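You operate a simulated robot arm through the tools that you are given. There is no shell and no other tool. Be economical: measure what you need, move in short steps, check, and stop when the job is done.

Carry out the task below with a simulated two-armed robot. There is one attempt and no reset: what you move stays moved.

TASK
Take the white cloth from the clear top behind the small machines and lay it out flat on the top of the sample table.

The check looks at the end state, three seconds after you hand in, the way a careful person would. Anything else that was tipped, shoved, dropped, spilled or broken makes it a failure. Flat cloth is picked up by pressing the open fingertips on it (5 to 10 N) and closing them slowly along it; thin cloth reads only 2 to 8 mm in the jaws.

THE ROBOT
Two 7-joint arms with two-finger parallel grippers on one trunk, on a base that drives. Base frame: it is fixed to the floor where the robot stands at the start and does not move with it; the origin is under the middle of the robot, x ahead of it, y to its left, z up; the surface under the hand at the start is at about z = 0.86. Units: m, degrees, N and s.
The left shoulder is at the start at [0.02, 0.138, 1.647], the right one opposite. Places, roughly: top of the sample table [0.9, 0.7, 0.8]. Payload 1.57 kg a hand.
Tool frame (each hand has its own): the origin (TCP) lies between the finger pads and is the grasp point; the fingertips stand 0.03 m ahead of it; z points along the fingers, y is the line along which they close. The gripper opens to 0.08 m. The fingers are 0.017 m wide and 0.012 m thick; the gripper's body (0.04 by 0.082 m) begins 0.08 m behind the TCP.
Orientation is told as [roll, pitch, yaw] about the base's x, y, z axes, in that order, counted from this pose: with the fingers straight down and closing along the base's y, the tool's x points along the base's -x, its y along +y and its z along -z.

THE INTERFACE
- The arms move only by the tool step_arm. It takes "left_deltas", "right_deltas" or both (then of equal length, played together; a hand with none holds still); each is a list of rows, each a list of 7 numbers: the closure, from 0 (fully open) to 1 (shut), then the shift along the tool's x, y, z in units of 400 mm (1.0 is 400 mm), then the turn, a rotation vector about the tool's x, y, z in units of 60 degrees (1.0 is 60 degrees). In form: [[grip, tx, ty, tz, rx, ry, rz], ...]. A call has 1 to 12 rows; each row is the pose to reach, as a shift and turn from the pose commanded when the call began, along the tool's axes at that moment. A call with a number of a shift or a turn outside -1 to 1 is refused whole. A row lasts 0.2 s, in which the tool goes at most 0.05 m and 8.6 degrees; a call with a longer step from one row to the next is refused whole, and so is a gripper value outside its range. A pose out of reach is approached as far as the arm can. The call stops where the force on the tool passes 40 N (or 10 N more than at its start, if that is more) or the arm is blocked; 0.2 s more then pass. Each finger travels about 0.045 m/s and halts on what it meets, pressing with about 39 N; the grip force reading is that of the motor and also rises with nothing between the fingers. The clock runs only during rows and for 0.2 s after the last one: add rows that repeat a pose to give the fingers time. It gives the time, the measured TCP pose, the force on the tool (base axes), the opening and the grip force at its end, in the units of the frame above (readings bear some noise), with the torque about the TCP (base axes, N m) and any sound that the robot's microphone picked up.
- Cameras (640 x 400 px; columns grow to the right, rows downward): "scene" is now at [0.1627, 0.0185, 1.4953]; the picture's right is [0.30, -0.95, 0.00], its down [-0.83, -0.26, -0.49] and it looks along [0.47, 0.14, -0.87] (base axes); focal length 274 px, centre (320, 200). "left" rides on the left gripper at [0.072, 0.007, -0.122] in its tool frame; the picture's right is [-0.09, 1.00, 0.00], its down [-0.84, -0.08, -0.54] and it looks along [-0.54, -0.05, 0.84] (tool axes); focal length 238 px, centre (320, 200). "right" rides on the right gripper at [0.072, -0.006, -0.122] in its tool frame; the picture's right is [0.09, 1.00, 0.00], its down [-0.84, 0.08, -0.54] and it looks along [-0.54, 0.05, 0.84] (tool axes); focal length 238 px, centre (320, 200). There is no depth. A picture from a camera that has moved, and an enlarged one, comes with that camera's place and axes in the base frame and with its lens.
- capture(camera): a new picture of that camera. It takes no simulated time.
- slide_trunk(by): slides the trunk up (or, below 0, down) by that many m; the arms and the scene camera ride with it, the base frame stays. It gives what a move gives, with no picture.
- roll_base(legs): drives the robot by 1 to 6 legs, each [ahead, left, turn to the left] in m, m and degrees, along the robot's own axes; the way and the turn of a leg run together, so that a leg with both is an arc; at most 1.5 m and 180 degrees a leg. The arms and the cameras ride along, it lands a little off, and it stops where it bumps. It gives what a move gives.
- aim_head(pan, tilt): turns the head with the scene camera to pan (to the left, within 60 degrees either way) and tilt (down, from -29 to 69), counted from straight ahead of the robot. It gives what a move gives.
- enlarge(camera, box): a new picture of the part [left, top, right, bottom] of that camera's present view, enlarged. It takes no simulated time.
- finish_job(): hands the job in; it is judged then, once.

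Go step by step. Nothing tells you exact positions but the pictures and the camera data: compare them with the known pose of the tool, close in by small moves and look again before you grip or let go. The budget is 120 turns and 100 pictures, counting those below and the enlarged ones. Unless the task says otherwise, let go and move clear before handing in, and close with one line.

The tools are called after "Emit:" as a command line: name --argument value ..., lists and objects as JSON in quotes. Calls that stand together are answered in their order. step_arm: Moves the arms, as the interface text tells. Its arguments: {"type":"object","properties":{"left_deltas":{"type":"array"},"right_deltas":{"type":"array"}},"required":[]} The other tools are called the same way: slide_trunk (by) slides the trunk up or down; roll_base (legs) drives the base; aim_head (pan, tilt) turns the head that bears the scene camera; capture (camera) takes a picture; enlarge (camera, box) takes an enlarged picture of a part of a camera's view; finish_job () hands the job in.

At the start:

```text
time: 0.0
left_tool_pos: [0.2396, 0.1732, 1.2653]
left_tcp_rot: [0.0, 0.0, 0.0]
left_wrist_force: [0.1, -0.6, 0.1]
left_wrist_torque: [-0.02, 0.0, 0.01]
left_finger_gap: 0.0801
left_finger_force: 0.1
right_tool_pos: [0.2333, -0.0629, 1.2659]
right_tcp_rot: [0.0, -0.1, 0.1]
right_wrist_force: [-0.6, -0.6, -0.8]
right_wrist_torque: [0.01, 0.0, -0.01]
right_finger_gap: 0.0802
right_finger_force: 0.1
trunk travel left (down, up): [-0.938, 0.302]
robot x, y, heading: [-0.0017, -0.0018, 0.0]
head pan, tilt: [17.3, 60.8]
```

scene: 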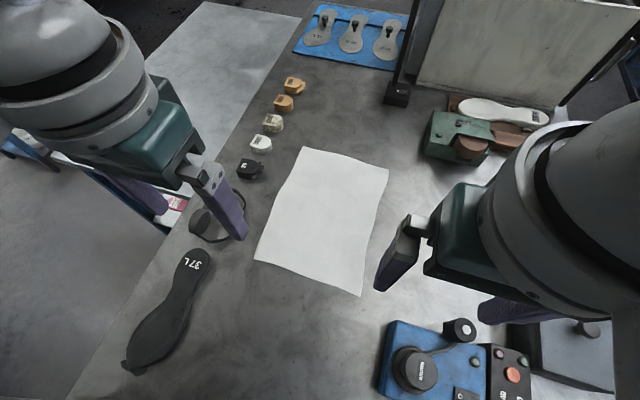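
right: 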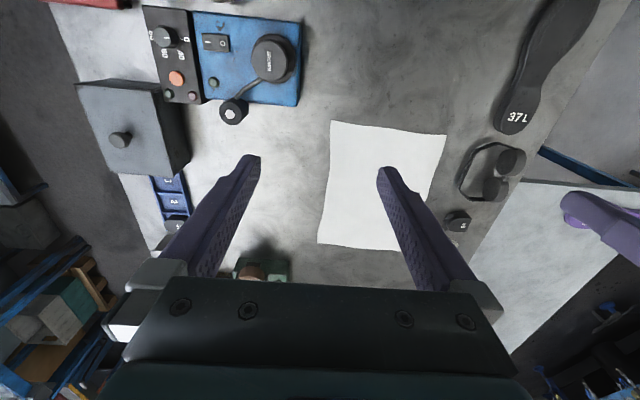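
left: 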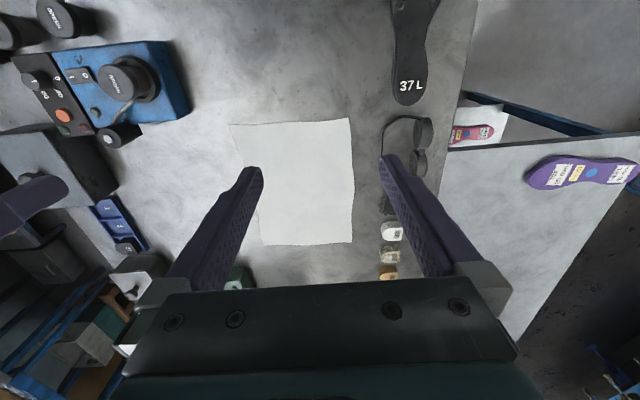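

The white sheet lies at about x 0.30–0.66, y −0.03–0.22 on the bench. I'll look around for the sample table and check whether other cloths exist.

Emit:
aim_head --pan 45 --tilt 40

Emit:
capture --camera "scene"

Emit:
aim_head --pan -25 --tilt 40

Emit:
capture --camera "scene"

```text
time: 0.9
left_tool_pos: [0.2401, 0.173, 1.2646]
left_tcp_rot: [-0.1, 0.0, 0.1]
left_wrist_force: [0.7, -0.6, 0.6]
left_wrist_torque: [0.0, 0.01, 0.0]
left_finger_gap: 0.08
left_finger_force: 0.0
right_tool_pos: [0.234, -0.0627, 1.2649]
right_tcp_rot: [0.1, -0.1, 0.0]
right_wrist_force: [0.3, -0.4, -0.4]
right_wrist_torque: [-0.04, -0.02, 0.0]
right_finger_gap: 0.08
right_finger_force: 0.0
trunk travel left (down, up): [-0.938, 0.302]
robot x, y, heading: [0.0044, 0.0003, 0.1]
head pan, tilt: [45.0, 40.0]
```

```text
96 pictures are left
camera scene: at [0.1601, 0.0589, 1.5228], right [0.71, -0.71, 0.0], down [-0.46, -0.45, -0.77], along [0.54, 0.54, -0.64], focal length 274 px, centre (320, 200)
```

scene: 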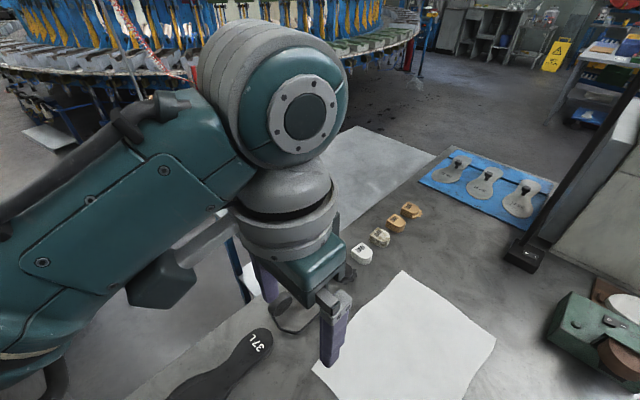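

```text
time: 2.3
left_tool_pos: [0.2404, 0.1719, 1.2651]
left_tcp_rot: [0.0, 0.0, -0.1]
left_wrist_force: [-0.1, 0.5, 0.0]
left_wrist_torque: [0.01, 0.03, 0.02]
left_finger_gap: 0.0802
left_finger_force: 0.1
right_tool_pos: [0.2344, -0.0631, 1.2658]
right_tcp_rot: [-0.2, 0.0, 0.1]
right_wrist_force: [0.2, -0.1, 0.5]
right_wrist_torque: [-0.01, 0.0, 0.04]
right_finger_gap: 0.0803
right_finger_force: 0.0
trunk travel left (down, up): [-0.938, 0.302]
robot x, y, heading: [-0.0005, 0.0051, 0.1]
head pan, tilt: [-25.0, 40.0]
```

```text
95 pictures are left
camera scene: at [0.1771, -0.0371, 1.5229], right [-0.42, -0.91, 0.0], down [-0.58, 0.27, -0.77], along [0.69, -0.32, -0.64], focal length 274 px, centre (320, 200)
```

scene: 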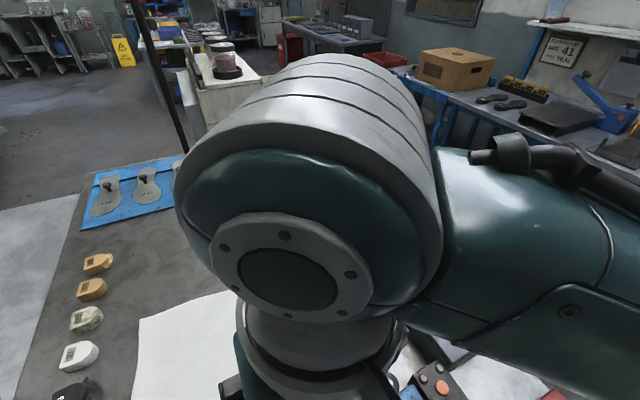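

The sample table is a light top at about x 0.42–1.42, y 0.45–1.0. Now I look steeply down to see how the bench and robot stand to each other, and left for the sample table's near end.

Emit:
aim_head --pan 0 --tilt 69

Emit:
capture --camera "scene"

Emit:
aim_head --pan 60 --tilt 62

Emit:
capture --camera "scene"

```text
time: 3.3
left_tool_pos: [0.2403, 0.1714, 1.2654]
left_tcp_rot: [0.0, 0.0, 0.1]
left_wrist_force: [0.8, -0.4, 0.3]
left_wrist_torque: [0.0, -0.01, 0.03]
left_finger_gap: 0.08
left_finger_force: 0.1
right_tool_pos: [0.2339, -0.0628, 1.2656]
right_tcp_rot: [-0.1, -0.1, -0.1]
right_wrist_force: [-0.8, 0.4, 1.1]
right_wrist_torque: [-0.04, 0.03, 0.0]
right_finger_gap: 0.08
right_finger_force: 0.1
trunk travel left (down, up): [-0.938, 0.302]
robot x, y, heading: [0.0021, 0.0041, -0.1]
head pan, tilt: [0.0, 68.8]
```

```text
94 pictures are left
camera scene: at [0.156, -0.0013, 1.4868], right [0.0, -1.0, 0.0], down [-0.93, 0.0, -0.36], along [0.36, 0.0, -0.93], focal length 274 px, centre (320, 200)
```

scene: 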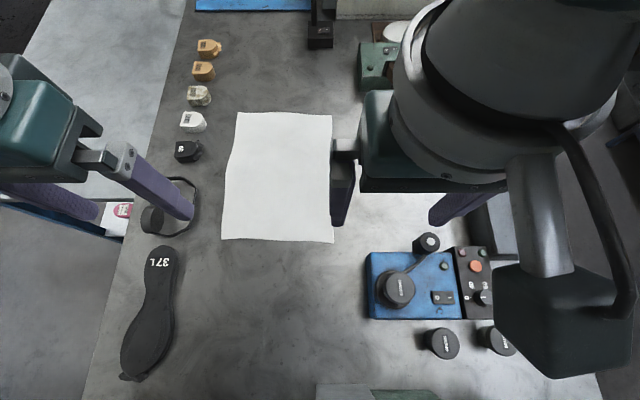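

```text
time: 4.6
left_tool_pos: [0.2398, 0.1721, 1.2651]
left_tcp_rot: [0.0, 0.0, 0.0]
left_wrist_force: [0.1, -0.7, 0.6]
left_wrist_torque: [-0.02, -0.03, -0.02]
left_finger_gap: 0.08
left_finger_force: 0.0
right_tool_pos: [0.2343, -0.0628, 1.2656]
right_tcp_rot: [-0.2, -0.1, 0.0]
right_wrist_force: [-0.3, 0.8, -0.2]
right_wrist_torque: [0.02, -0.02, -0.03]
right_finger_gap: 0.0801
right_finger_force: 0.1
trunk travel left (down, up): [-0.938, 0.302]
robot x, y, heading: [0.0034, 0.0058, 0.1]
head pan, tilt: [60.0, 62.0]
```

```text
93 pictures are left
camera scene: at [0.1322, 0.0544, 1.4938], right [0.87, -0.5, 0.0], down [-0.44, -0.76, -0.47], along [0.24, 0.41, -0.88], focal length 274 px, centre (320, 200)
```

scene: 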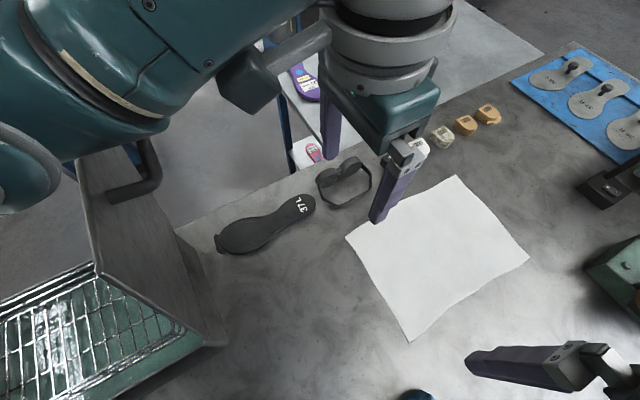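

The bench runs right under the robot's trunk and there is a mesh tray on the left behind. I'll raise the trunk for a better overview to the left.

Emit:
slide_trunk --by 0.3

Emit:
capture --camera "scene"

Emit:
aim_head --pan 60 --tilt 30

Emit:
capture --camera "scene"

Emit:
capture --camera "left"

Emit:
aim_head --pan -60 --tilt 65

Emit:
capture --camera "scene"

```text
time: 7.6
left_tool_pos: [0.2397, 0.1729, 1.4796]
left_tcp_rot: [0.0, 0.0, 0.0]
left_wrist_force: [-0.7, -0.3, 0.5]
left_wrist_torque: [-0.04, -0.01, 0.02]
left_finger_gap: 0.0801
left_finger_force: 0.1
right_tool_pos: [0.234, -0.0614, 1.4807]
right_tcp_rot: [0.0, 0.0, 0.0]
right_wrist_force: [0.2, -0.2, -0.8]
right_wrist_torque: [-0.02, 0.02, 0.0]
right_finger_gap: 0.0798
right_finger_force: 0.0
trunk travel left (down, up): [-1.238, 0.002]
robot x, y, heading: [-0.0003, -0.0006, 0.1]
head pan, tilt: [60.0, 62.0]
```

```text
92 pictures are left
camera scene: at [0.132, 0.0547, 1.7093], right [0.87, -0.5, 0.0], down [-0.44, -0.76, -0.47], along [0.23, 0.41, -0.88], focal length 274 px, centre (320, 200)
```

scene: 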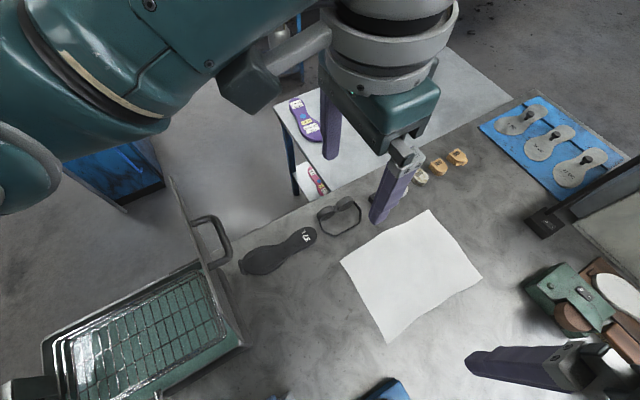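

```text
time: 8.5
left_tool_pos: [0.24, 0.1721, 1.4806]
left_tcp_rot: [0.0, 0.0, 0.1]
left_wrist_force: [0.1, -0.4, 0.4]
left_wrist_torque: [-0.01, -0.02, -0.03]
left_finger_gap: 0.0799
left_finger_force: 0.1
right_tool_pos: [0.2336, -0.0628, 1.4809]
right_tcp_rot: [0.1, -0.1, 0.0]
right_wrist_force: [-0.5, -0.5, -0.6]
right_wrist_torque: [0.02, 0.02, 0.01]
right_finger_gap: 0.0801
right_finger_force: 0.1
trunk travel left (down, up): [-1.238, 0.002]
robot x, y, heading: [-0.0012, -0.0008, -0.2]
head pan, tilt: [60.0, 30.0]
```

```text
91 pictures are left
camera scene: at [0.1451, 0.0773, 1.7536], right [0.87, -0.5, 0.0], down [-0.25, -0.43, -0.87], along [0.43, 0.75, -0.5], focal length 274 px, centre (320, 200)
```

scene: 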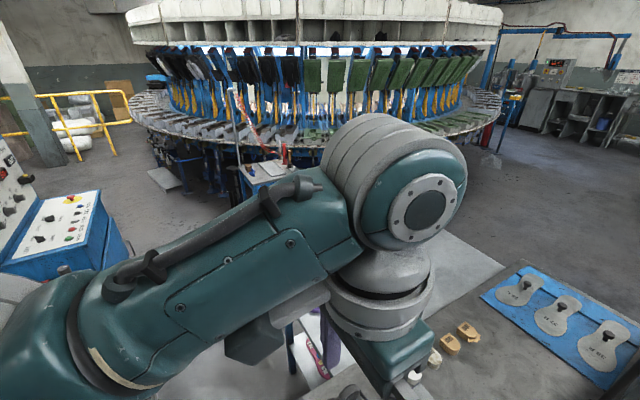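

```text
90 pictures are left
camera left: at [0.1674, 0.1788, 1.6009], right [0.09, 1.0, 0.0], down [0.84, -0.08, 0.54], along [0.54, -0.05, -0.84], focal length 238 px, centre (320, 200)
```

left: 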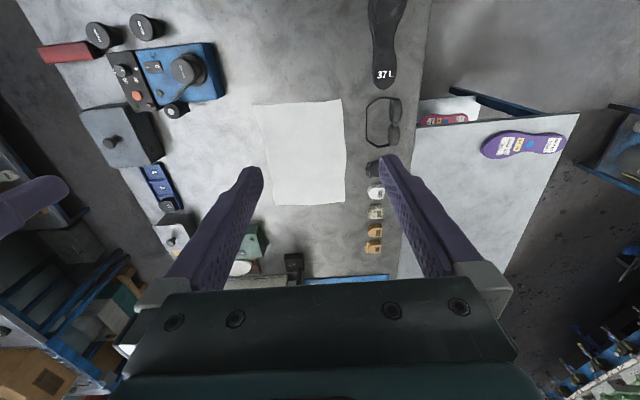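

```text
time: 10.5
left_tool_pos: [0.2396, 0.1725, 1.4814]
left_tcp_rot: [0.0, 0.0, 0.0]
left_wrist_force: [0.0, -0.6, 0.6]
left_wrist_torque: [-0.03, 0.02, -0.01]
left_finger_gap: 0.08
left_finger_force: 0.1
right_tool_pos: [0.2332, -0.0624, 1.4808]
right_tcp_rot: [0.0, 0.0, 0.0]
right_wrist_force: [0.6, 0.0, 0.3]
right_wrist_torque: [0.02, 0.01, -0.04]
right_finger_gap: 0.08
right_finger_force: 0.0
trunk travel left (down, up): [-1.238, 0.002]
robot x, y, heading: [0.0011, -0.0007, 0.1]
head pan, tilt: [-60.0, 65.0]
```

```text
89 pictures are left
camera scene: at [0.1302, -0.0535, 1.706], right [-0.87, -0.5, 0.0], down [-0.45, 0.78, -0.42], along [0.21, -0.37, -0.91], focal length 274 px, centre (320, 200)
```

scene: 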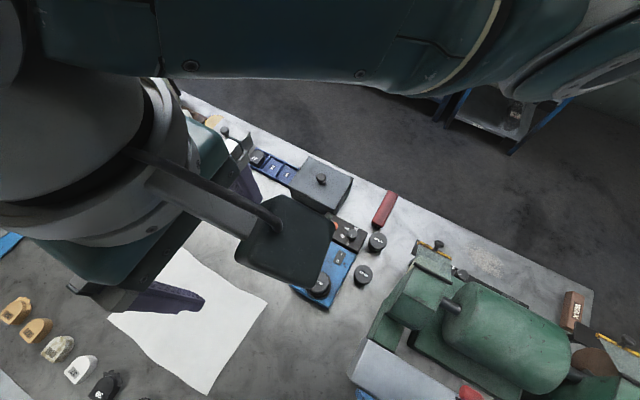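

The trunk scale and the reach need testing. I lower the trunk back and extend the left hand forward high over the bench to see how far it goes.

Emit:
slide_trunk --by -0.3

Emit:
step_arm --left_deltas '[[0, -0.1, 0, 0, 0, 0, 0], [0, -0.2, 0, 0, 0, 0, 0], [0, -0.3, 0, 0, 0, 0, 0], [0, -0.4, 0, 0, 0, 0, 0], [0, -0.5, 0, 0, 0, 0, 0], [0, -0.6, 0, 0, 0, 0, 0], [0, -0.6, 0, 0, 0, 0, 0]]' --right_deltas '[[0, -0.1, 0, 0, 0, 0, 0], [0, -0.2, 0, 0, 0, 0, 0], [0, -0.3, 0, 0, 0, 0, 0], [0, -0.4, 0, 0, 0, 0, 0], [0, -0.5, 0, 0, 0, 0, 0], [0, -0.6, 0, 0, 0, 0, 0], [0, -0.6, 0, 0, 0, 0, 0]]'

Emit:
aim_head --pan 0 --tilt 60

Emit:
capture --camera "scene"

```text
time: 13.7
left_tool_pos: [0.2397, 0.1719, 1.2658]
left_tcp_rot: [0.0, 0.0, 0.0]
left_wrist_force: [-0.4, 0.8, 0.2]
left_wrist_torque: [-0.02, 0.02, 0.01]
left_finger_gap: 0.0797
left_finger_force: 0.0
right_tool_pos: [0.2342, -0.0632, 1.2659]
right_tcp_rot: [0.0, 0.0, -0.1]
right_wrist_force: [-0.4, -0.4, 0.2]
right_wrist_torque: [0.02, 0.0, 0.03]
right_finger_gap: 0.08
right_finger_force: 0.1
trunk travel left (down, up): [-1.023, 0.217]
robot x, y, heading: [0.0004, 0.0006, 0.1]
head pan, tilt: [-60.0, 65.0]
stopped: the arm was blocked; the commanded pose is now the measured one
```

```text
time: 15.3
left_tool_pos: [0.4522, 0.1741, 1.2737]
left_tcp_rot: [-0.1, 0.0, 0.0]
left_wrist_force: [0.5, 0.5, -0.3]
left_wrist_torque: [-0.03, -0.01, -0.02]
left_finger_gap: 0.0799
left_finger_force: 0.1
left hand out of reach, approached as far as the arm can: row 6, 7
right_tool_pos: [0.4357, -0.0723, 1.2765]
right_tcp_rot: [0.0, 0.0, 0.1]
right_wrist_force: [-0.3, 0.1, 0.1]
right_wrist_torque: [0.03, -0.02, 0.0]
right_finger_gap: 0.0801
right_finger_force: 0.2
right hand out of reach, approached as far as the arm can: row 5, 6, 7
trunk travel left (down, up): [-1.023, 0.217]
robot x, y, heading: [0.0017, -0.0041, 0.1]
head pan, tilt: [-60.0, 65.0]
```

```text
time: 16.6
left_tool_pos: [0.4508, 0.1742, 1.2737]
left_tcp_rot: [0.1, 0.0, 0.0]
left_wrist_force: [0.8, 0.1, -0.6]
left_wrist_torque: [0.0, -0.01, 0.03]
left_finger_gap: 0.0798
left_finger_force: 0.0
right_tool_pos: [0.4342, -0.0725, 1.2753]
right_tcp_rot: [0.1, -0.1, 0.0]
right_wrist_force: [-0.6, -0.4, 0.0]
right_wrist_torque: [0.0, 0.0, -0.01]
right_finger_gap: 0.0799
right_finger_force: 0.0
trunk travel left (down, up): [-1.023, 0.217]
robot x, y, heading: [-0.0014, 0.0024, -0.1]
head pan, tilt: [0.0, 60.0]
```

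```text
88 pictures are left
camera scene: at [0.1667, -0.0012, 1.4965], right [0.0, -1.0, 0.0], down [-0.87, 0.0, -0.5], along [0.5, 0.0, -0.87], focal length 274 px, centre (320, 200)
```

scene: 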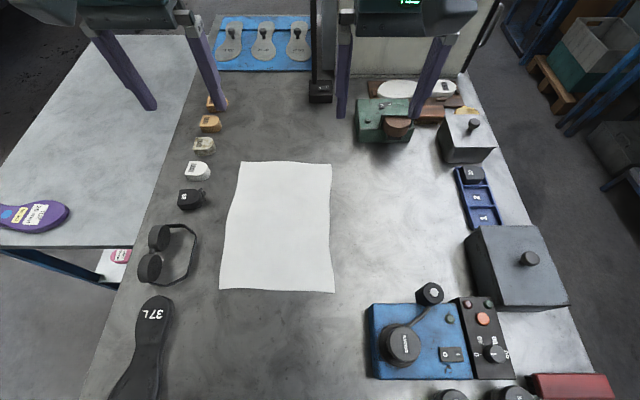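

Cloth near edge is at x≈0.30, y −0.03 to 0.22. The trunk stopped at its start height; a short slide down tells whether that is a real block.

Emit:
slide_trunk --by -0.05

```text
time: 17.8
left_tool_pos: [0.4528, 0.1743, 1.2732]
left_tcp_rot: [0.0, 0.0, 0.0]
left_wrist_force: [-0.3, 0.8, 0.4]
left_wrist_torque: [0.0, 0.0, 0.02]
left_finger_gap: 0.0799
left_finger_force: 0.0
right_tool_pos: [0.4364, -0.0729, 1.275]
right_tcp_rot: [0.0, -0.1, 0.0]
right_wrist_force: [0.2, 0.4, -0.5]
right_wrist_torque: [0.02, -0.02, 0.03]
right_finger_gap: 0.0799
right_finger_force: 0.0
trunk travel left (down, up): [-1.023, 0.217]
robot x, y, heading: [0.0005, 0.0015, -0.3]
head pan, tilt: [0.0, 60.0]
stopped: the arm was blocked; the commanded pose is now the measured one
```

The trunk really cannot go lower here. I lift it slightly, pull the hands back a little and drive ahead 0.10 m so the cloth's near edge is in reach.

Emit:
slide_trunk --by 0.02

Emit:
roll_base --legs '[[0.1, 0, 0]]'

Emit:
slide_trunk --by -0.06

Emit:
capture --camera "scene"

```text
time: 18.4
left_tool_pos: [0.4511, 0.1744, 1.2919]
left_tcp_rot: [0.1, 0.0, 0.0]
left_wrist_force: [-1.2, 0.6, -0.4]
left_wrist_torque: [-0.01, 0.0, 0.02]
left_finger_gap: 0.0801
left_finger_force: 0.0
right_tool_pos: [0.4348, -0.0729, 1.2943]
right_tcp_rot: [-0.1, 0.1, 0.0]
right_wrist_force: [0.7, -0.4, -0.2]
right_wrist_torque: [-0.01, -0.04, -0.02]
right_finger_gap: 0.0801
right_finger_force: 0.1
trunk travel left (down, up): [-1.043, 0.197]
robot x, y, heading: [0.0004, -0.0038, -0.0]
head pan, tilt: [0.0, 60.0]
```

```text
time: 19.6
left_tool_pos: [0.5499, 0.1736, 1.2934]
left_tcp_rot: [0.0, 0.1, -0.2]
left_wrist_force: [-1.0, 0.4, 0.3]
left_wrist_torque: [-0.01, 0.03, -0.02]
left_finger_gap: 0.0801
left_finger_force: 0.0
right_tool_pos: [0.5336, -0.0741, 1.2944]
right_tcp_rot: [0.0, 0.0, -0.1]
right_wrist_force: [0.4, -1.1, 0.0]
right_wrist_torque: [-0.01, 0.01, -0.03]
right_finger_gap: 0.0801
right_finger_force: 0.0
trunk travel left (down, up): [-1.043, 0.197]
robot x, y, heading: [0.1003, 0.0011, -0.1]
head pan, tilt: [0.0, 60.0]
```

```text
time: 20.6
left_tool_pos: [0.549, 0.1737, 1.2425]
left_tcp_rot: [0.0, 0.1, -0.1]
left_wrist_force: [-0.6, 0.3, 0.6]
left_wrist_torque: [0.02, -0.02, -0.03]
left_finger_gap: 0.0802
left_finger_force: 0.0
right_tool_pos: [0.5321, -0.0735, 1.2452]
right_tcp_rot: [-0.1, 0.1, -0.1]
right_wrist_force: [0.8, 0.3, -0.5]
right_wrist_torque: [0.02, 0.01, -0.01]
right_finger_gap: 0.08
right_finger_force: 0.0
trunk travel left (down, up): [-0.983, 0.257]
robot x, y, heading: [0.1007, -0.0031, 0.0]
head pan, tilt: [0.0, 60.0]
```

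```text
87 pictures are left
camera scene: at [0.2648, -0.0014, 1.466], right [0.0, -1.0, 0.0], down [-0.87, 0.0, -0.5], along [0.5, 0.0, -0.87], focal length 274 px, centre (320, 200)
```

scene: 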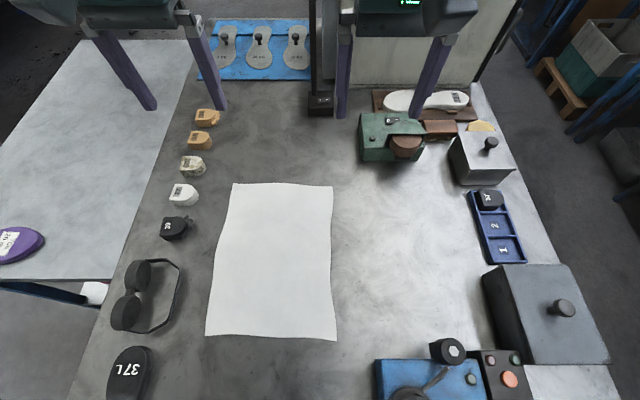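

Driving works and the trunk goes lower here. I lower it more, then turn the hands 90° (cameras outward) and bring them over the near edge.

Emit:
slide_trunk --by -0.12

Emit:
step_arm --left_deltas '[[0, 0.1, 0, 0, 0, 0, 0.125], [0, 0.2, 0, 0, 0, 0, 0.25], [0, 0.3, 0, 0, 0, 0, 0.375], [0, 0.4, 0, 0, 0, 0, 0.5], [0, 0.45, 0, 0, 0, 0, 0.625], [0, 0.5, 0, 0, 0, 0, 0.75], [0, 0.55, 0, 0, 0, 0, 0.875], [0, 0.55, 0, 0, 0, 0, 1.0], [0, 0.55, 0, 0, 0, 0, 1.0]]' --right_deltas '[[0, 0.1, 0, 0, 0, 0, -0.125], [0, 0.2, 0.05, 0, 0, 0, -0.25], [0, 0.3, 0.1, 0, 0, 0, -0.375], [0, 0.4, 0.15, 0, 0, 0, -0.5], [0, 0.45, 0.18, 0, 0, 0, -0.625], [0, 0.5, 0.18, 0, 0, 0, -0.75], [0, 0.54, 0.18, 0, 0, 0, -0.875], [0, 0.54, 0.18, 0, 0, 0, -1.0], [0, 0.54, 0.18, 0, 0, 0, -1.0]]'

```text
time: 22.3
left_tool_pos: [0.5501, 0.1734, 1.2428]
left_tcp_rot: [0.0, 0.1, 0.1]
left_wrist_force: [0.3, 0.2, 0.3]
left_wrist_torque: [0.0, 0.01, 0.0]
left_finger_gap: 0.0801
left_finger_force: 0.0
right_tool_pos: [0.5337, -0.0736, 1.2439]
right_tcp_rot: [-0.1, 0.0, -0.1]
right_wrist_force: [0.6, -0.6, 0.8]
right_wrist_torque: [0.0, 0.02, -0.02]
right_finger_gap: 0.0799
right_finger_force: 0.1
trunk travel left (down, up): [-0.992, 0.248]
robot x, y, heading: [0.1023, -0.0011, -0.2]
head pan, tilt: [0.0, 60.0]
stopped: the arm was blocked; the commanded pose is now the measured one
```

```text
time: 24.3
left_tool_pos: [0.3338, 0.1737, 1.2448]
left_tcp_rot: [0.2, -0.2, -60.1]
left_wrist_force: [-0.9, 0.7, 0.3]
left_wrist_torque: [-0.01, -0.02, 0.02]
left_finger_gap: 0.0802
left_finger_force: 0.0
right_tool_pos: [0.3206, -0.0006, 1.2452]
right_tcp_rot: [-0.2, -0.1, 60.1]
right_wrist_force: [0.9, -0.6, 0.7]
right_wrist_torque: [0.03, -0.03, -0.02]
right_finger_gap: 0.0799
right_finger_force: 0.0
trunk travel left (down, up): [-0.992, 0.248]
robot x, y, heading: [0.0986, -0.0013, -0.1]
head pan, tilt: [0.0, 60.0]
```

Trunk is now only 3 cm lower; I relieve it by 1 cm, then finish the turn and descend to about z=1.0.

Emit:
slide_trunk --by 0.01

Emit:
step_arm --left_deltas '[[0, 0.02, 0, 0.1, 0, 0, 0.125], [0, 0.046, 0, 0.2, 0, 0, 0.25], [0, 0.046, 0, 0.3, 0, 0, 0.375], [0, 0.046, 0, 0.4, 0, 0, 0.5], [0, 0.046, 0, 0.5, 0, 0, 0.5], [0, 0.046, 0, 0.6, 0, 0, 0.5], [0, 0.046, 0, 0.6, 0, 0, 0.5]]' --right_deltas '[[0, -0.018, 0, 0.1, 0, 0, -0.125], [0, -0.018, 0, 0.2, 0, 0, -0.25], [0, -0.018, 0, 0.3, 0, 0, -0.375], [0, -0.018, 0, 0.4, 0, 0, -0.5], [0, -0.018, 0, 0.5, 0, 0, -0.5], [0, -0.018, 0, 0.6, 0, 0, -0.5], [0, -0.018, 0, 0.6, 0, 0, -0.5]]'

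Emit:
capture --camera "scene"

Emit:
capture --camera "left"

Emit:
capture --camera "right"

```text
time: 24.8
left_tool_pos: [0.33, 0.1721, 1.2546]
left_tcp_rot: [0.0, 0.0, -60.1]
left_wrist_force: [0.0, 0.2, 0.0]
left_wrist_torque: [-0.04, 0.02, -0.04]
left_finger_gap: 0.0797
left_finger_force: 0.0
right_tool_pos: [0.3168, -0.0012, 1.2546]
right_tcp_rot: [0.0, 0.0, 59.9]
right_wrist_force: [-0.7, -0.2, -0.4]
right_wrist_torque: [-0.01, 0.0, 0.01]
right_finger_gap: 0.0798
right_finger_force: 0.0
trunk travel left (down, up): [-1.002, 0.238]
robot x, y, heading: [0.0997, 0.0039, -0.3]
head pan, tilt: [0.0, 60.0]
```

```text
time: 26.4
left_tool_pos: [0.3209, 0.1887, 1.015]
left_tcp_rot: [0.1, 0.0, -90.1]
left_wrist_force: [0.6, -0.3, 0.0]
left_wrist_torque: [-0.03, 0.01, -0.01]
left_finger_gap: 0.0799
left_finger_force: 0.1
right_tool_pos: [0.3103, -0.0101, 1.0405]
right_tcp_rot: [-0.2, 0.6, 89.6]
right_wrist_force: [-0.2, 0.1, 0.3]
right_wrist_torque: [0.03, 0.01, 0.01]
right_finger_gap: 0.08
right_finger_force: 0.0
right hand out of reach, approached as far as the arm can: row 6, 7
trunk travel left (down, up): [-1.002, 0.238]
robot x, y, heading: [0.0988, 0.0021, -0.2]
head pan, tilt: [0.0, 60.0]
```

```text
86 pictures are left
camera scene: at [0.2656, -0.0015, 1.4759], right [0.0, -1.0, 0.0], down [-0.87, 0.0, -0.5], along [0.5, 0.0, -0.87], focal length 274 px, centre (320, 200)
```

scene: 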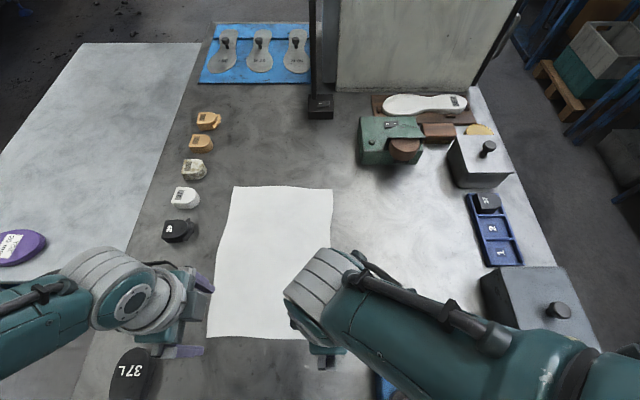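

```text
85 pictures are left
camera left: at [0.3282, 0.2604, 1.1342], right [1.0, -0.09, 0.0], down [-0.08, -0.84, 0.54], along [-0.05, -0.54, -0.84], focal length 238 px, centre (320, 200)
```

left: 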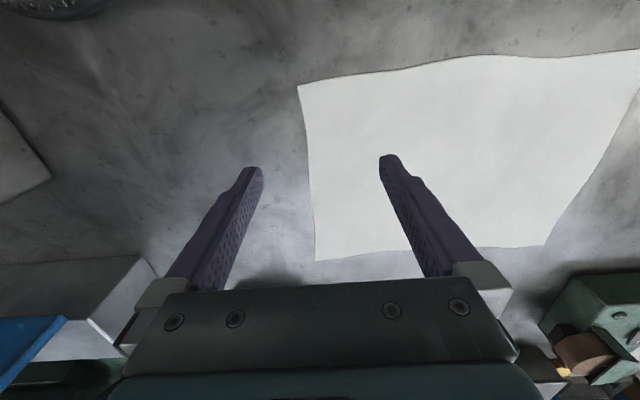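

```text
84 pictures are left
camera right: at [0.3151, -0.0812, 1.1641], right [-1.0, -0.08, 0.0], down [-0.07, 0.84, 0.53], along [-0.04, 0.53, -0.85], focal length 238 px, centre (320, 200)
```

right: 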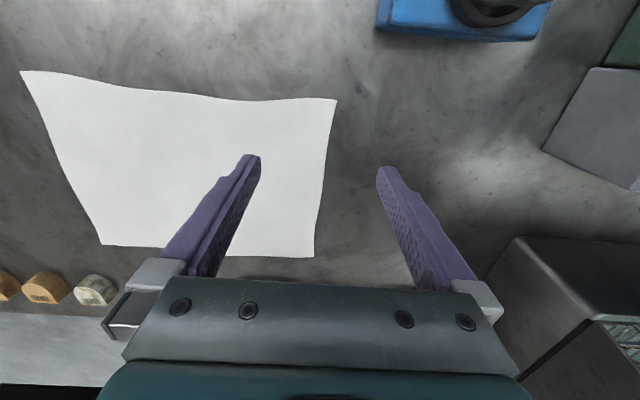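

The right hand crosses too far inward to get low. I shift the robot 9.5 cm left so both hands work symmetrically, lifting the trunk for the drive.

Emit:
slide_trunk --by 0.04

Emit:
roll_base --legs '[[0.02, 0.095, 0]]'

Emit:
slide_trunk --by -0.1

```text
time: 27.3
left_tool_pos: [0.3211, 0.1892, 1.0545]
left_tcp_rot: [0.1, 0.1, -90.0]
left_wrist_force: [0.2, 0.0, 0.1]
left_wrist_torque: [-0.01, 0.03, 0.01]
left_finger_gap: 0.0801
left_finger_force: 0.0
right_tool_pos: [0.3068, -0.0124, 1.0803]
right_tcp_rot: [0.0, 1.0, 89.7]
right_wrist_force: [-0.6, -0.4, 0.4]
right_wrist_torque: [-0.01, 0.01, 0.01]
right_finger_gap: 0.08
right_finger_force: 0.0
trunk travel left (down, up): [-1.042, 0.198]
robot x, y, heading: [0.1011, 0.0012, -0.0]
head pan, tilt: [0.0, 60.0]
```

```text
time: 28.4
left_tool_pos: [0.3413, 0.2839, 1.0537]
left_tcp_rot: [0.0, 0.0, -90.1]
left_wrist_force: [0.5, -0.5, 0.4]
left_wrist_torque: [-0.01, 0.02, 0.02]
left_finger_gap: 0.08
left_finger_force: 0.0
right_tool_pos: [0.3263, 0.0833, 1.0807]
right_tcp_rot: [0.0, 0.9, 89.6]
right_wrist_force: [0.7, -0.3, 0.1]
right_wrist_torque: [-0.02, -0.02, -0.03]
right_finger_gap: 0.0798
right_finger_force: 0.0
trunk travel left (down, up): [-1.042, 0.198]
robot x, y, heading: [0.1177, 0.0948, -0.2]
head pan, tilt: [0.0, 60.0]
```

```text
time: 29.7
left_tool_pos: [0.3436, 0.2849, 0.9547]
left_tcp_rot: [0.2, 0.0, -90.1]
left_wrist_force: [-0.4, 0.8, -0.2]
left_wrist_torque: [0.01, 0.02, -0.04]
left_finger_gap: 0.08
left_finger_force: 0.1
right_tool_pos: [0.329, 0.0813, 0.9804]
right_tcp_rot: [-0.1, 1.0, 89.6]
right_wrist_force: [0.8, 0.3, -0.2]
right_wrist_torque: [0.01, -0.01, -0.01]
right_finger_gap: 0.0799
right_finger_force: 0.1
trunk travel left (down, up): [-0.942, 0.298]
robot x, y, heading: [0.1204, 0.0929, -0.1]
head pan, tilt: [0.0, 60.0]
```

Now there is room to go low. I bring the hands over the near edge at y≈0.185 and y≈0.01, x≈0.335, and half-close the fingers.

Emit:
step_arm --left_deltas '[[0.2, -0.08, -0.01, 0, 0, 0, 0], [0.44, -0.16, -0.02, 0, 0, 0, 0], [0.44, -0.245, -0.0225, 0, 0, 0, 0], [0.44, -0.245, -0.0225, 0, 0, 0, 0]]' --right_deltas '[[0.2, 0.06, -0.005, 0, 0, 0, 0], [0.44, 0.12, -0.01, 0, 0, 0, 0], [0.44, 0.178, -0.015, 0, 0, 0, 0], [0.44, 0.178, -0.015, 0, 0, 0, 0]]'

Emit:
capture --camera "left"

Emit:
capture --camera "right"

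```text
time: 30.7
left_tool_pos: [0.3334, 0.188, 0.9545]
left_tcp_rot: [0.1, 0.1, -90.1]
left_wrist_force: [-0.2, 0.9, -0.3]
left_wrist_torque: [0.02, -0.01, 0.0]
left_finger_gap: 0.0449
left_finger_force: 0.0
right_tool_pos: [0.3347, 0.0129, 0.9819]
right_tcp_rot: [-0.1, 0.8, 89.6]
right_wrist_force: [0.4, -1.5, -0.5]
right_wrist_torque: [0.0, -0.03, 0.0]
right_finger_gap: 0.0448
right_finger_force: 0.1
trunk travel left (down, up): [-0.942, 0.298]
robot x, y, heading: [0.1187, 0.0947, -0.1]
head pan, tilt: [0.0, 60.0]
```

```text
83 pictures are left
camera left: at [0.3397, 0.2592, 1.0741], right [1.0, -0.09, 0.0], down [-0.08, -0.84, 0.54], along [-0.05, -0.54, -0.84], focal length 238 px, centre (320, 200)
```

left: 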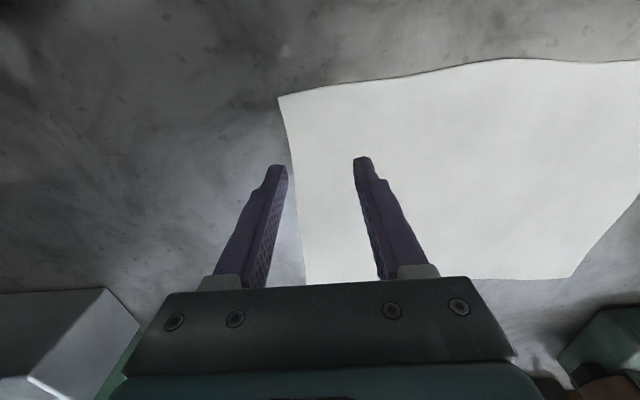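

```text
82 pictures are left
camera right: at [0.3406, -0.058, 1.1046], right [-1.0, -0.08, 0.0], down [-0.07, 0.84, 0.53], along [-0.04, 0.53, -0.85], focal length 238 px, centre (320, 200)
```

right: 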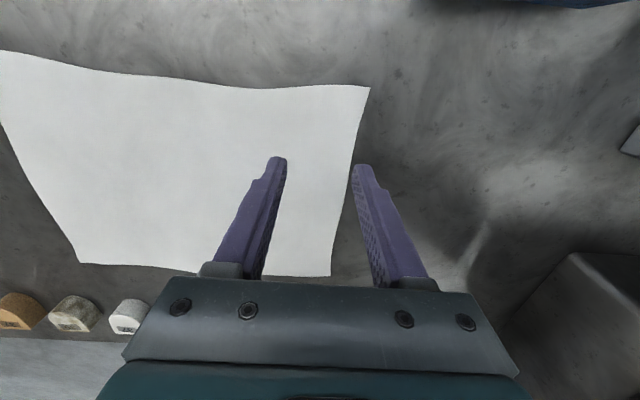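

Positions look right relative to the edge. I descend to about 1 cm above contact.

Emit:
step_arm --left_deltas '[[0.44, 0, 0.012, 0.06, 0, 0, 0], [0.44, 0, 0.012, 0.12, 0, 0, 0], [0.44, 0, 0.012, 0.135, 0, 0, 0], [0.44, 0, 0.012, 0.135, 0, 0, 0]]' --right_deltas '[[0.44, 0, 0, 0.08, 0, 0, 0], [0.44, 0, 0, 0.16, 0, 0, 0], [0.44, 0, 0, 0.2, 0, 0, 0], [0.44, 0, 0, 0.2, 0, 0, 0]]'

Emit:
capture --camera "left"

Emit:
capture --camera "right"

```text
time: 31.7
left_tool_pos: [0.315, 0.198, 0.94]
left_tcp_rot: [0.1, 0.0, -90.2]
left_wrist_force: [0.5, 0.1, 0.0]
left_wrist_torque: [0.0, 0.03, 0.02]
left_finger_gap: 0.0446
left_finger_force: 0.1
left hand out of reach, approached as far as the arm can: row 1, 2, 3, 4
right_tool_pos: [0.3244, 0.0048, 0.9476]
right_tcp_rot: [-0.2, 0.7, 89.6]
right_wrist_force: [-0.2, 0.3, 0.1]
right_wrist_torque: [0.0, 0.03, -0.01]
right_finger_gap: 0.0447
right_finger_force: 0.1
right hand out of reach, approached as far as the arm can: row 1, 2, 3, 4
trunk travel left (down, up): [-0.942, 0.298]
robot x, y, heading: [0.1219, 0.0967, -0.2]
head pan, tilt: [0.0, 60.0]
```

```text
81 pictures are left
camera left: at [0.3211, 0.2688, 1.0601], right [1.0, -0.09, 0.0], down [-0.08, -0.84, 0.54], along [-0.05, -0.54, -0.84], focal length 238 px, centre (320, 200)
```

left: 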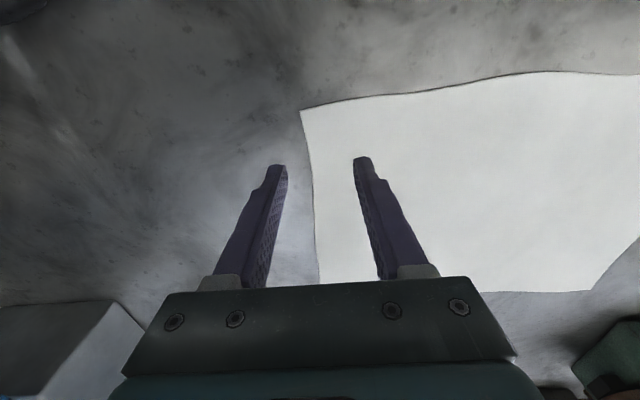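

```text
80 pictures are left
camera right: at [0.3294, -0.0665, 1.07], right [-1.0, -0.09, 0.0], down [-0.07, 0.84, 0.53], along [-0.04, 0.53, -0.85], focal length 238 px, centre (320, 200)
```

right: 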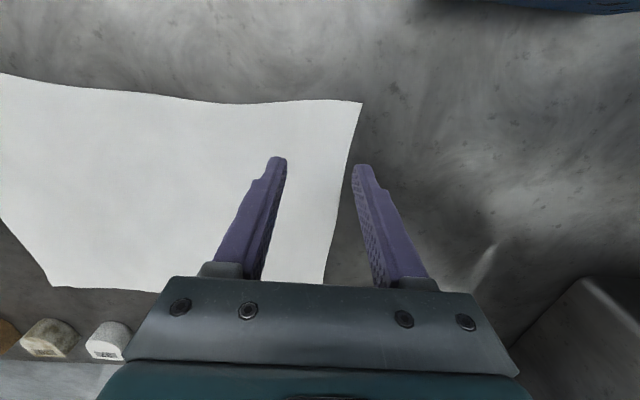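

Both hands hit their reach limit. I raise the hands a little, lower the trunk further if it lets me, and retry.

Emit:
step_arm --left_deltas '[[0.44, 0, 0, -0.1, 0, 0, 0], [0.44, 0, 0, -0.2, 0, 0, 0], [0.44, 0, 0, -0.3, 0, 0, 0], [0.44, 0, 0, -0.3, 0, 0, 0]]' --right_deltas '[[0.44, 0, 0, -0.1, 0, 0, 0], [0.44, 0, 0, -0.2, 0, 0, 0], [0.44, 0, 0, -0.3, 0, 0, 0], [0.44, 0, 0, -0.3, 0, 0, 0]]'

Emit:
slide_trunk --by -0.1

```text
time: 32.7
left_tool_pos: [0.3602, 0.1704, 0.9708]
left_tcp_rot: [0.1, 0.2, -90.1]
left_wrist_force: [0.1, 0.6, -1.4]
left_wrist_torque: [-0.03, 0.0, 0.0]
left_finger_gap: 0.0448
left_finger_force: 0.1
left hand out of reach, approached as far as the arm can: row 1, 2, 3, 4
right_tool_pos: [0.3737, 0.0199, 0.9844]
right_tcp_rot: [0.5, 2.8, 88.5]
right_wrist_force: [0.4, 0.1, 0.7]
right_wrist_torque: [-0.01, -0.02, 0.01]
right_finger_gap: 0.045
right_finger_force: 0.2
right hand out of reach, approached as far as the arm can: row 1, 2, 3, 4
trunk travel left (down, up): [-0.942, 0.298]
robot x, y, heading: [0.1185, 0.0939, -0.1]
head pan, tilt: [0.0, 60.0]
```

```text
time: 33.8
left_tool_pos: [0.3686, 0.1721, 0.8909]
left_tcp_rot: [0.1, 0.5, -90.2]
left_wrist_force: [-16.2, 6.6, 106.5]
left_wrist_torque: [0.01, 1.29, -0.12]
left_finger_gap: 0.0453
left_finger_force: 0.0
right_tool_pos: [0.3768, 0.027, 0.8977]
right_tcp_rot: [0.3, 2.4, 88.6]
right_wrist_force: [1.0, -0.5, 0.6]
right_wrist_torque: [0.02, 0.01, 0.0]
right_finger_gap: 0.0448
right_finger_force: 0.0
trunk travel left (down, up): [-0.858, 0.382]
robot x, y, heading: [0.1208, 0.093, -0.2]
head pan, tilt: [0.0, 60.0]
stopped: the force on the tool passed its limit at 136 N (the readings are from after the stop); the commanded pose is now the measured one
```

The left hand pressed the surface during the slide, so the arm had not risen as expected. I relieve it at once by raising the trunk.

Emit:
slide_trunk --by 0.04

Emit:
step_arm --left_deltas '[[0.44, 0, 0, -0.05, 0, 0, 0], [0.44, 0, 0, -0.1, 0, 0, 0], [0.44, 0, 0, -0.15, 0, 0, 0], [0.44, 0, 0, -0.2, 0, 0, 0], [0.44, 0, 0, -0.2, 0, 0, 0]]' --right_deltas '[[0.44, 0, 0, -0.05, 0, 0, 0], [0.44, 0, 0, -0.1, 0, 0, 0], [0.44, 0, 0, -0.15, 0, 0, 0], [0.44, 0, 0, -0.2, 0, 0, 0], [0.44, 0, 0, -0.2, 0, 0, 0]]'

Emit:
capture --camera "scene"

```text
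time: 34.6
left_tool_pos: [0.3676, 0.1717, 0.9304]
left_tcp_rot: [0.3, 0.4, -90.2]
left_wrist_force: [0.3, 0.1, -0.8]
left_wrist_torque: [0.01, 0.0, -0.02]
left_finger_gap: 0.0447
left_finger_force: 0.0
right_tool_pos: [0.3794, 0.0254, 0.9418]
right_tcp_rot: [0.2, 2.4, 88.5]
right_wrist_force: [-0.1, -0.2, 0.2]
right_wrist_torque: [0.02, 0.03, 0.01]
right_finger_gap: 0.0448
right_finger_force: 0.0
trunk travel left (down, up): [-0.898, 0.342]
robot x, y, heading: [0.1197, 0.095, 0.1]
head pan, tilt: [0.0, 60.0]
```

```text
time: 35.8
left_tool_pos: [0.4023, 0.1548, 0.9601]
left_tcp_rot: [0.2, 1.0, -89.9]
left_wrist_force: [-1.0, 0.4, 0.5]
left_wrist_torque: [0.02, 0.0, -0.04]
left_finger_gap: 0.0447
left_finger_force: 0.0
left hand out of reach, approached as far as the arm can: row 1, 2, 3, 4, 5
right_tool_pos: [0.4191, 0.0363, 0.974]
right_tcp_rot: [0.1, 3.2, 87.8]
right_wrist_force: [0.4, -0.1, 0.4]
right_wrist_torque: [0.0, -0.02, 0.01]
right_finger_gap: 0.0448
right_finger_force: 0.1
right hand out of reach, approached as far as the arm can: row 1, 2, 3, 4, 5
trunk travel left (down, up): [-0.898, 0.342]
robot x, y, heading: [0.1245, 0.095, -0.2]
head pan, tilt: [0.0, 60.0]
```

```text
79 pictures are left
camera scene: at [0.3137, 0.1022, 1.4125], right [0.07, -1.0, 0.0], down [-0.52, -0.03, -0.85], along [0.85, 0.06, -0.53], focal length 274 px, centre (320, 200)
```

scene: 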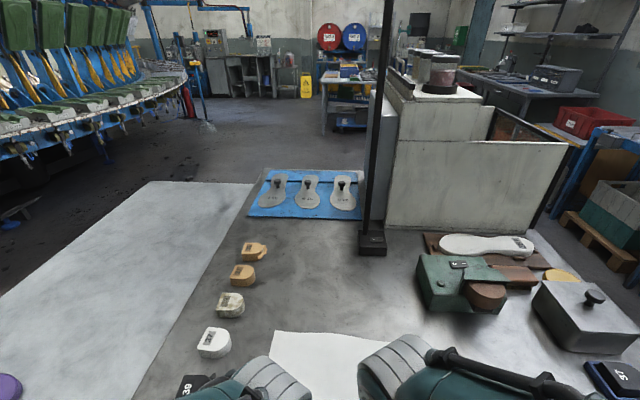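

The arms at ±90° yaw fold against the head (it was pushed up) — that wrist turn is the trouble, not distance. I back out: raise the trunk, bring the hands forward and unwind the yaw.

Emit:
slide_trunk --by 0.13

Emit:
step_arm --left_deltas '[[0.44, 0, 0.02, 0, 0, 0, -0.14], [0.44, 0.02, 0.04, 0, 0, 0, -0.28], [0.44, 0.04, 0.06, 0, 0, 0, -0.42], [0.44, 0.06, 0.08, 0, 0, 0, -0.56], [0.44, 0.06, 0.08, 0, 0, 0, -0.7], [0.44, 0.06, 0.08, 0, 0, 0, -0.84], [0.44, 0.06, 0.08, 0, 0, 0, -0.98], [0.44, 0.06, 0.08, 0, 0, 0, -0.98]]' --right_deltas '[[0.44, 0.02, -0.02, 0, 0, 0, 0.14], [0.44, 0.06, -0.04, 0, 0, 0, 0.28], [0.44, 0.08, -0.06, 0, 0, 0, 0.42], [0.44, 0.1, -0.06, 0, 0, 0, 0.56], [0.44, 0.1, -0.06, 0, 0, 0, 0.7], [0.44, 0.1, -0.06, 0, 0, 0, 0.84], [0.44, 0.1, -0.06, 0, 0, 0, 0.98], [0.44, 0.1, -0.06, 0, 0, 0, 0.98]]'

Emit:
capture --camera "scene"

```text
time: 37.4
left_tool_pos: [0.393, 0.1476, 1.0875]
left_tcp_rot: [-0.3, 0.5, -89.9]
left_wrist_force: [0.0, -0.2, 0.0]
left_wrist_torque: [0.0, -0.04, -0.02]
left_finger_gap: 0.0447
left_finger_force: 0.2
right_tool_pos: [0.4081, 0.0344, 1.1033]
right_tcp_rot: [0.5, 3.2, 88.0]
right_wrist_force: [-0.3, 0.8, 0.5]
right_wrist_torque: [-0.02, 0.0, -0.02]
right_finger_gap: 0.0446
right_finger_force: 0.1
trunk travel left (down, up): [-1.028, 0.212]
robot x, y, heading: [0.1196, 0.0963, -0.2]
head pan, tilt: [0.0, 60.0]
```

```text
time: 39.2
left_tool_pos: [0.4166, 0.1706, 1.0963]
left_tcp_rot: [0.0, 0.3, -31.2]
left_wrist_force: [-0.2, 0.3, 0.0]
left_wrist_torque: [0.0, 0.02, -0.04]
left_finger_gap: 0.0449
left_finger_force: 0.0
left hand out of reach, approached as far as the arm can: row 2, 3, 4, 5, 6, 7, 8
right_tool_pos: [0.4309, 0.0032, 1.1057]
right_tcp_rot: [-1.8, 1.6, 29.7]
right_wrist_force: [-0.6, 0.1, 0.5]
right_wrist_torque: [0.01, 0.02, -0.07]
right_finger_gap: 0.0449
right_finger_force: 0.0
trunk travel left (down, up): [-1.028, 0.212]
robot x, y, heading: [0.1154, 0.0962, -0.1]
head pan, tilt: [0.0, 60.0]
```

```text
78 pictures are left
camera scene: at [0.2861, 0.0931, 1.5017], right [0.0, -1.0, 0.0], down [-0.87, 0.0, -0.5], along [0.5, 0.0, -0.87], focal length 274 px, centre (320, 200)
```

scene: 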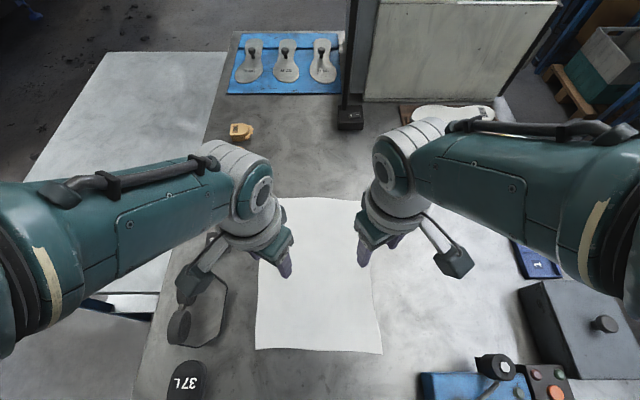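

The cloth has stayed in place and the head is free again. I return to yaw 0 (elbow-out start posture), hands near x≈0.335, higher up.

Emit:
step_arm --left_deltas '[[0.44, 0.05, 0, -0.06, 0, 0, -0.12], [0.44, 0.1, -0.02, -0.12, 0, 0, -0.24], [0.44, 0.15, -0.04, -0.18, 0, 0, -0.36], [0.44, 0.1975, -0.06, -0.25, 0, 0, -0.48], [0.44, 0.1975, -0.06, -0.25, 0, 0, -0.52], [0.44, 0.1975, -0.06, -0.25, 0, 0, -0.52]]' --right_deltas '[[0.44, 0.05, 0.03, -0.06, 0, 0, 0.12], [0.44, 0.1, 0.06, -0.12, 0, 0, 0.24], [0.44, 0.15, 0.09, -0.18, 0, 0, 0.36], [0.44, 0.206, 0.118, -0.24, 0, 0, 0.48], [0.44, 0.206, 0.118, -0.24, 0, 0, 0.5], [0.44, 0.206, 0.118, -0.24, 0, 0, 0.5]]'

Emit:
capture --camera "scene"

```text
time: 40.6
left_tool_pos: [0.3369, 0.1905, 1.1957]
left_tcp_rot: [0.1, 0.4, -0.1]
left_wrist_force: [-0.4, -0.3, 0.7]
left_wrist_torque: [0.01, -0.02, -0.04]
left_finger_gap: 0.0448
left_finger_force: 0.1
right_tool_pos: [0.3366, 0.0072, 1.2036]
right_tcp_rot: [-2.5, 0.6, -0.3]
right_wrist_force: [-0.1, 0.9, -0.1]
right_wrist_torque: [-0.02, -0.04, 0.02]
right_finger_gap: 0.0448
right_finger_force: 0.0
trunk travel left (down, up): [-1.028, 0.212]
robot x, y, heading: [0.1165, 0.0961, -0.2]
head pan, tilt: [0.0, 60.0]
```

```text
77 pictures are left
camera scene: at [0.2861, 0.0931, 1.5017], right [0.0, -1.0, 0.0], down [-0.87, 0.0, -0.5], along [0.5, 0.0, -0.87], focal length 274 px, centre (320, 200)
```

scene: 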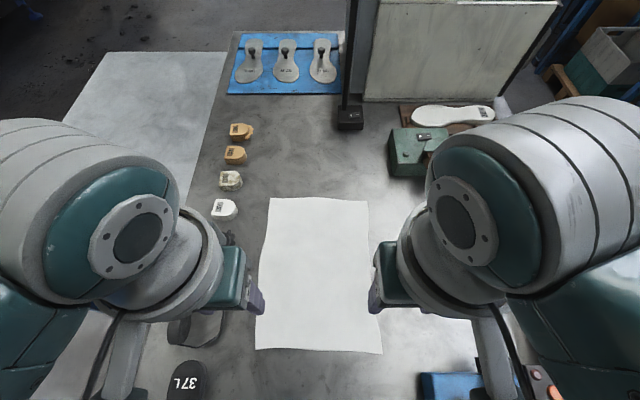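

Arms move freely here. Reach analysis: the arm extends ~0.6 m below the shoulder, so I'll turn the hands to ±90° and keep them low relative to the trunk, then let the trunk bring them down.

Emit:
step_arm --left_deltas '[[0.44, 0, 0, 0.03, 0, 0, 0.14], [0.44, 0, 0, 0.06, 0, 0, 0.28], [0.44, 0, 0, 0.09, 0, 0, 0.42], [0.44, 0, 0, 0.12, 0, 0, 0.56], [0.44, 0, 0, 0.15, 0, 0, 0.7], [0.44, 0, 0, 0.15, 0, 0, 0.75], [0.44, 0, 0, 0.15, 0, 0, 0.75]]' --right_deltas '[[0.44, 0, 0, 0.03, 0, 0, -0.14], [0.44, 0, 0, 0.06, 0, 0, -0.28], [0.44, 0, 0, 0.09, 0, 0, -0.42], [0.44, 0, 0, 0.12, 0, 0, -0.56], [0.44, 0, 0, 0.15, 0, 0, -0.7], [0.44, 0, 0, 0.15, 0, 0, -0.75], [0.44, 0, 0, 0.15, 0, 0, -0.75]]'

Emit:
step_arm --left_deltas '[[0.44, 0, 0, 0.02, 0, 0, 0.14], [0.44, 0, 0, 0.04, 0, 0, 0.28], [0.44, 0, 0, 0.06, 0, 0, 0.42], [0.44, 0, 0, 0.08, 0, 0, 0.56], [0.44, 0, 0, 0.08, 0, 0, 0.7], [0.44, 0, 0, 0.08, 0, 0, 0.75], [0.44, 0, 0, 0.08, 0, 0, 0.75]]' --right_deltas '[[0.44, 0, 0, 0.02, 0, 0, -0.14], [0.44, 0, 0, 0.04, 0, 0, -0.28], [0.44, 0, 0, 0.06, 0, 0, -0.42], [0.44, 0, 0, 0.08, 0, 0, -0.56], [0.44, 0, 0, 0.08, 0, 0, -0.7], [0.44, 0, 0, 0.08, 0, 0, -0.75], [0.44, 0, 0, 0.08, 0, 0, -0.75]]'

Emit:
capture --camera "scene"

```text
time: 42.2
left_tool_pos: [0.3367, 0.1924, 1.1353]
left_tcp_rot: [-0.1, 0.4, -45.3]
left_wrist_force: [-0.8, -0.1, -0.3]
left_wrist_torque: [-0.01, 0.0, 0.01]
left_finger_gap: 0.0447
left_finger_force: 0.0
right_tool_pos: [0.3365, 0.0052, 1.1419]
right_tcp_rot: [-1.2, 2.1, 44.9]
right_wrist_force: [0.6, 0.1, 0.3]
right_wrist_torque: [0.02, 0.0, 0.0]
right_finger_gap: 0.0443
right_finger_force: 0.0
trunk travel left (down, up): [-1.028, 0.212]
robot x, y, heading: [0.1199, 0.0954, -0.1]
head pan, tilt: [0.0, 60.0]
```

```text
time: 43.8
left_tool_pos: [0.3381, 0.1924, 1.1044]
left_tcp_rot: [-0.4, 0.1, -90.2]
left_wrist_force: [-0.2, 0.1, 0.5]
left_wrist_torque: [-0.01, 0.0, -0.01]
left_finger_gap: 0.045
left_finger_force: 0.1
right_tool_pos: [0.3347, 0.004, 1.1101]
right_tcp_rot: [0.6, 2.4, 90.0]
right_wrist_force: [0.2, 0.8, -0.3]
right_wrist_torque: [0.02, -0.01, 0.02]
right_finger_gap: 0.0445
right_finger_force: 0.1
trunk travel left (down, up): [-1.028, 0.212]
robot x, y, heading: [0.1171, 0.0938, 0.1]
head pan, tilt: [0.0, 60.0]
```

```text
76 pictures are left
camera scene: at [0.2861, 0.0931, 1.5017], right [0.0, -1.0, 0.0], down [-0.87, 0.0, -0.5], along [0.5, 0.0, -0.87], focal length 274 px, centre (320, 200)
```

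scene: 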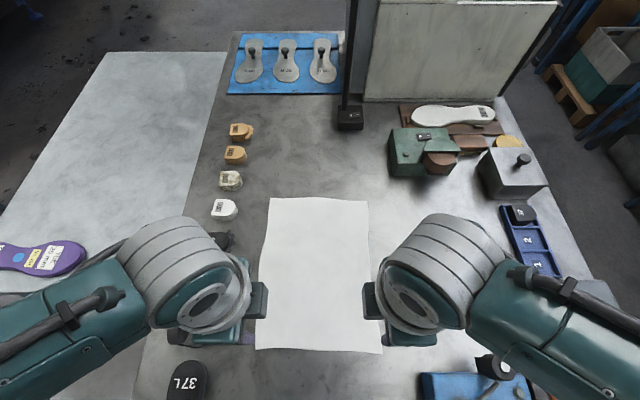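

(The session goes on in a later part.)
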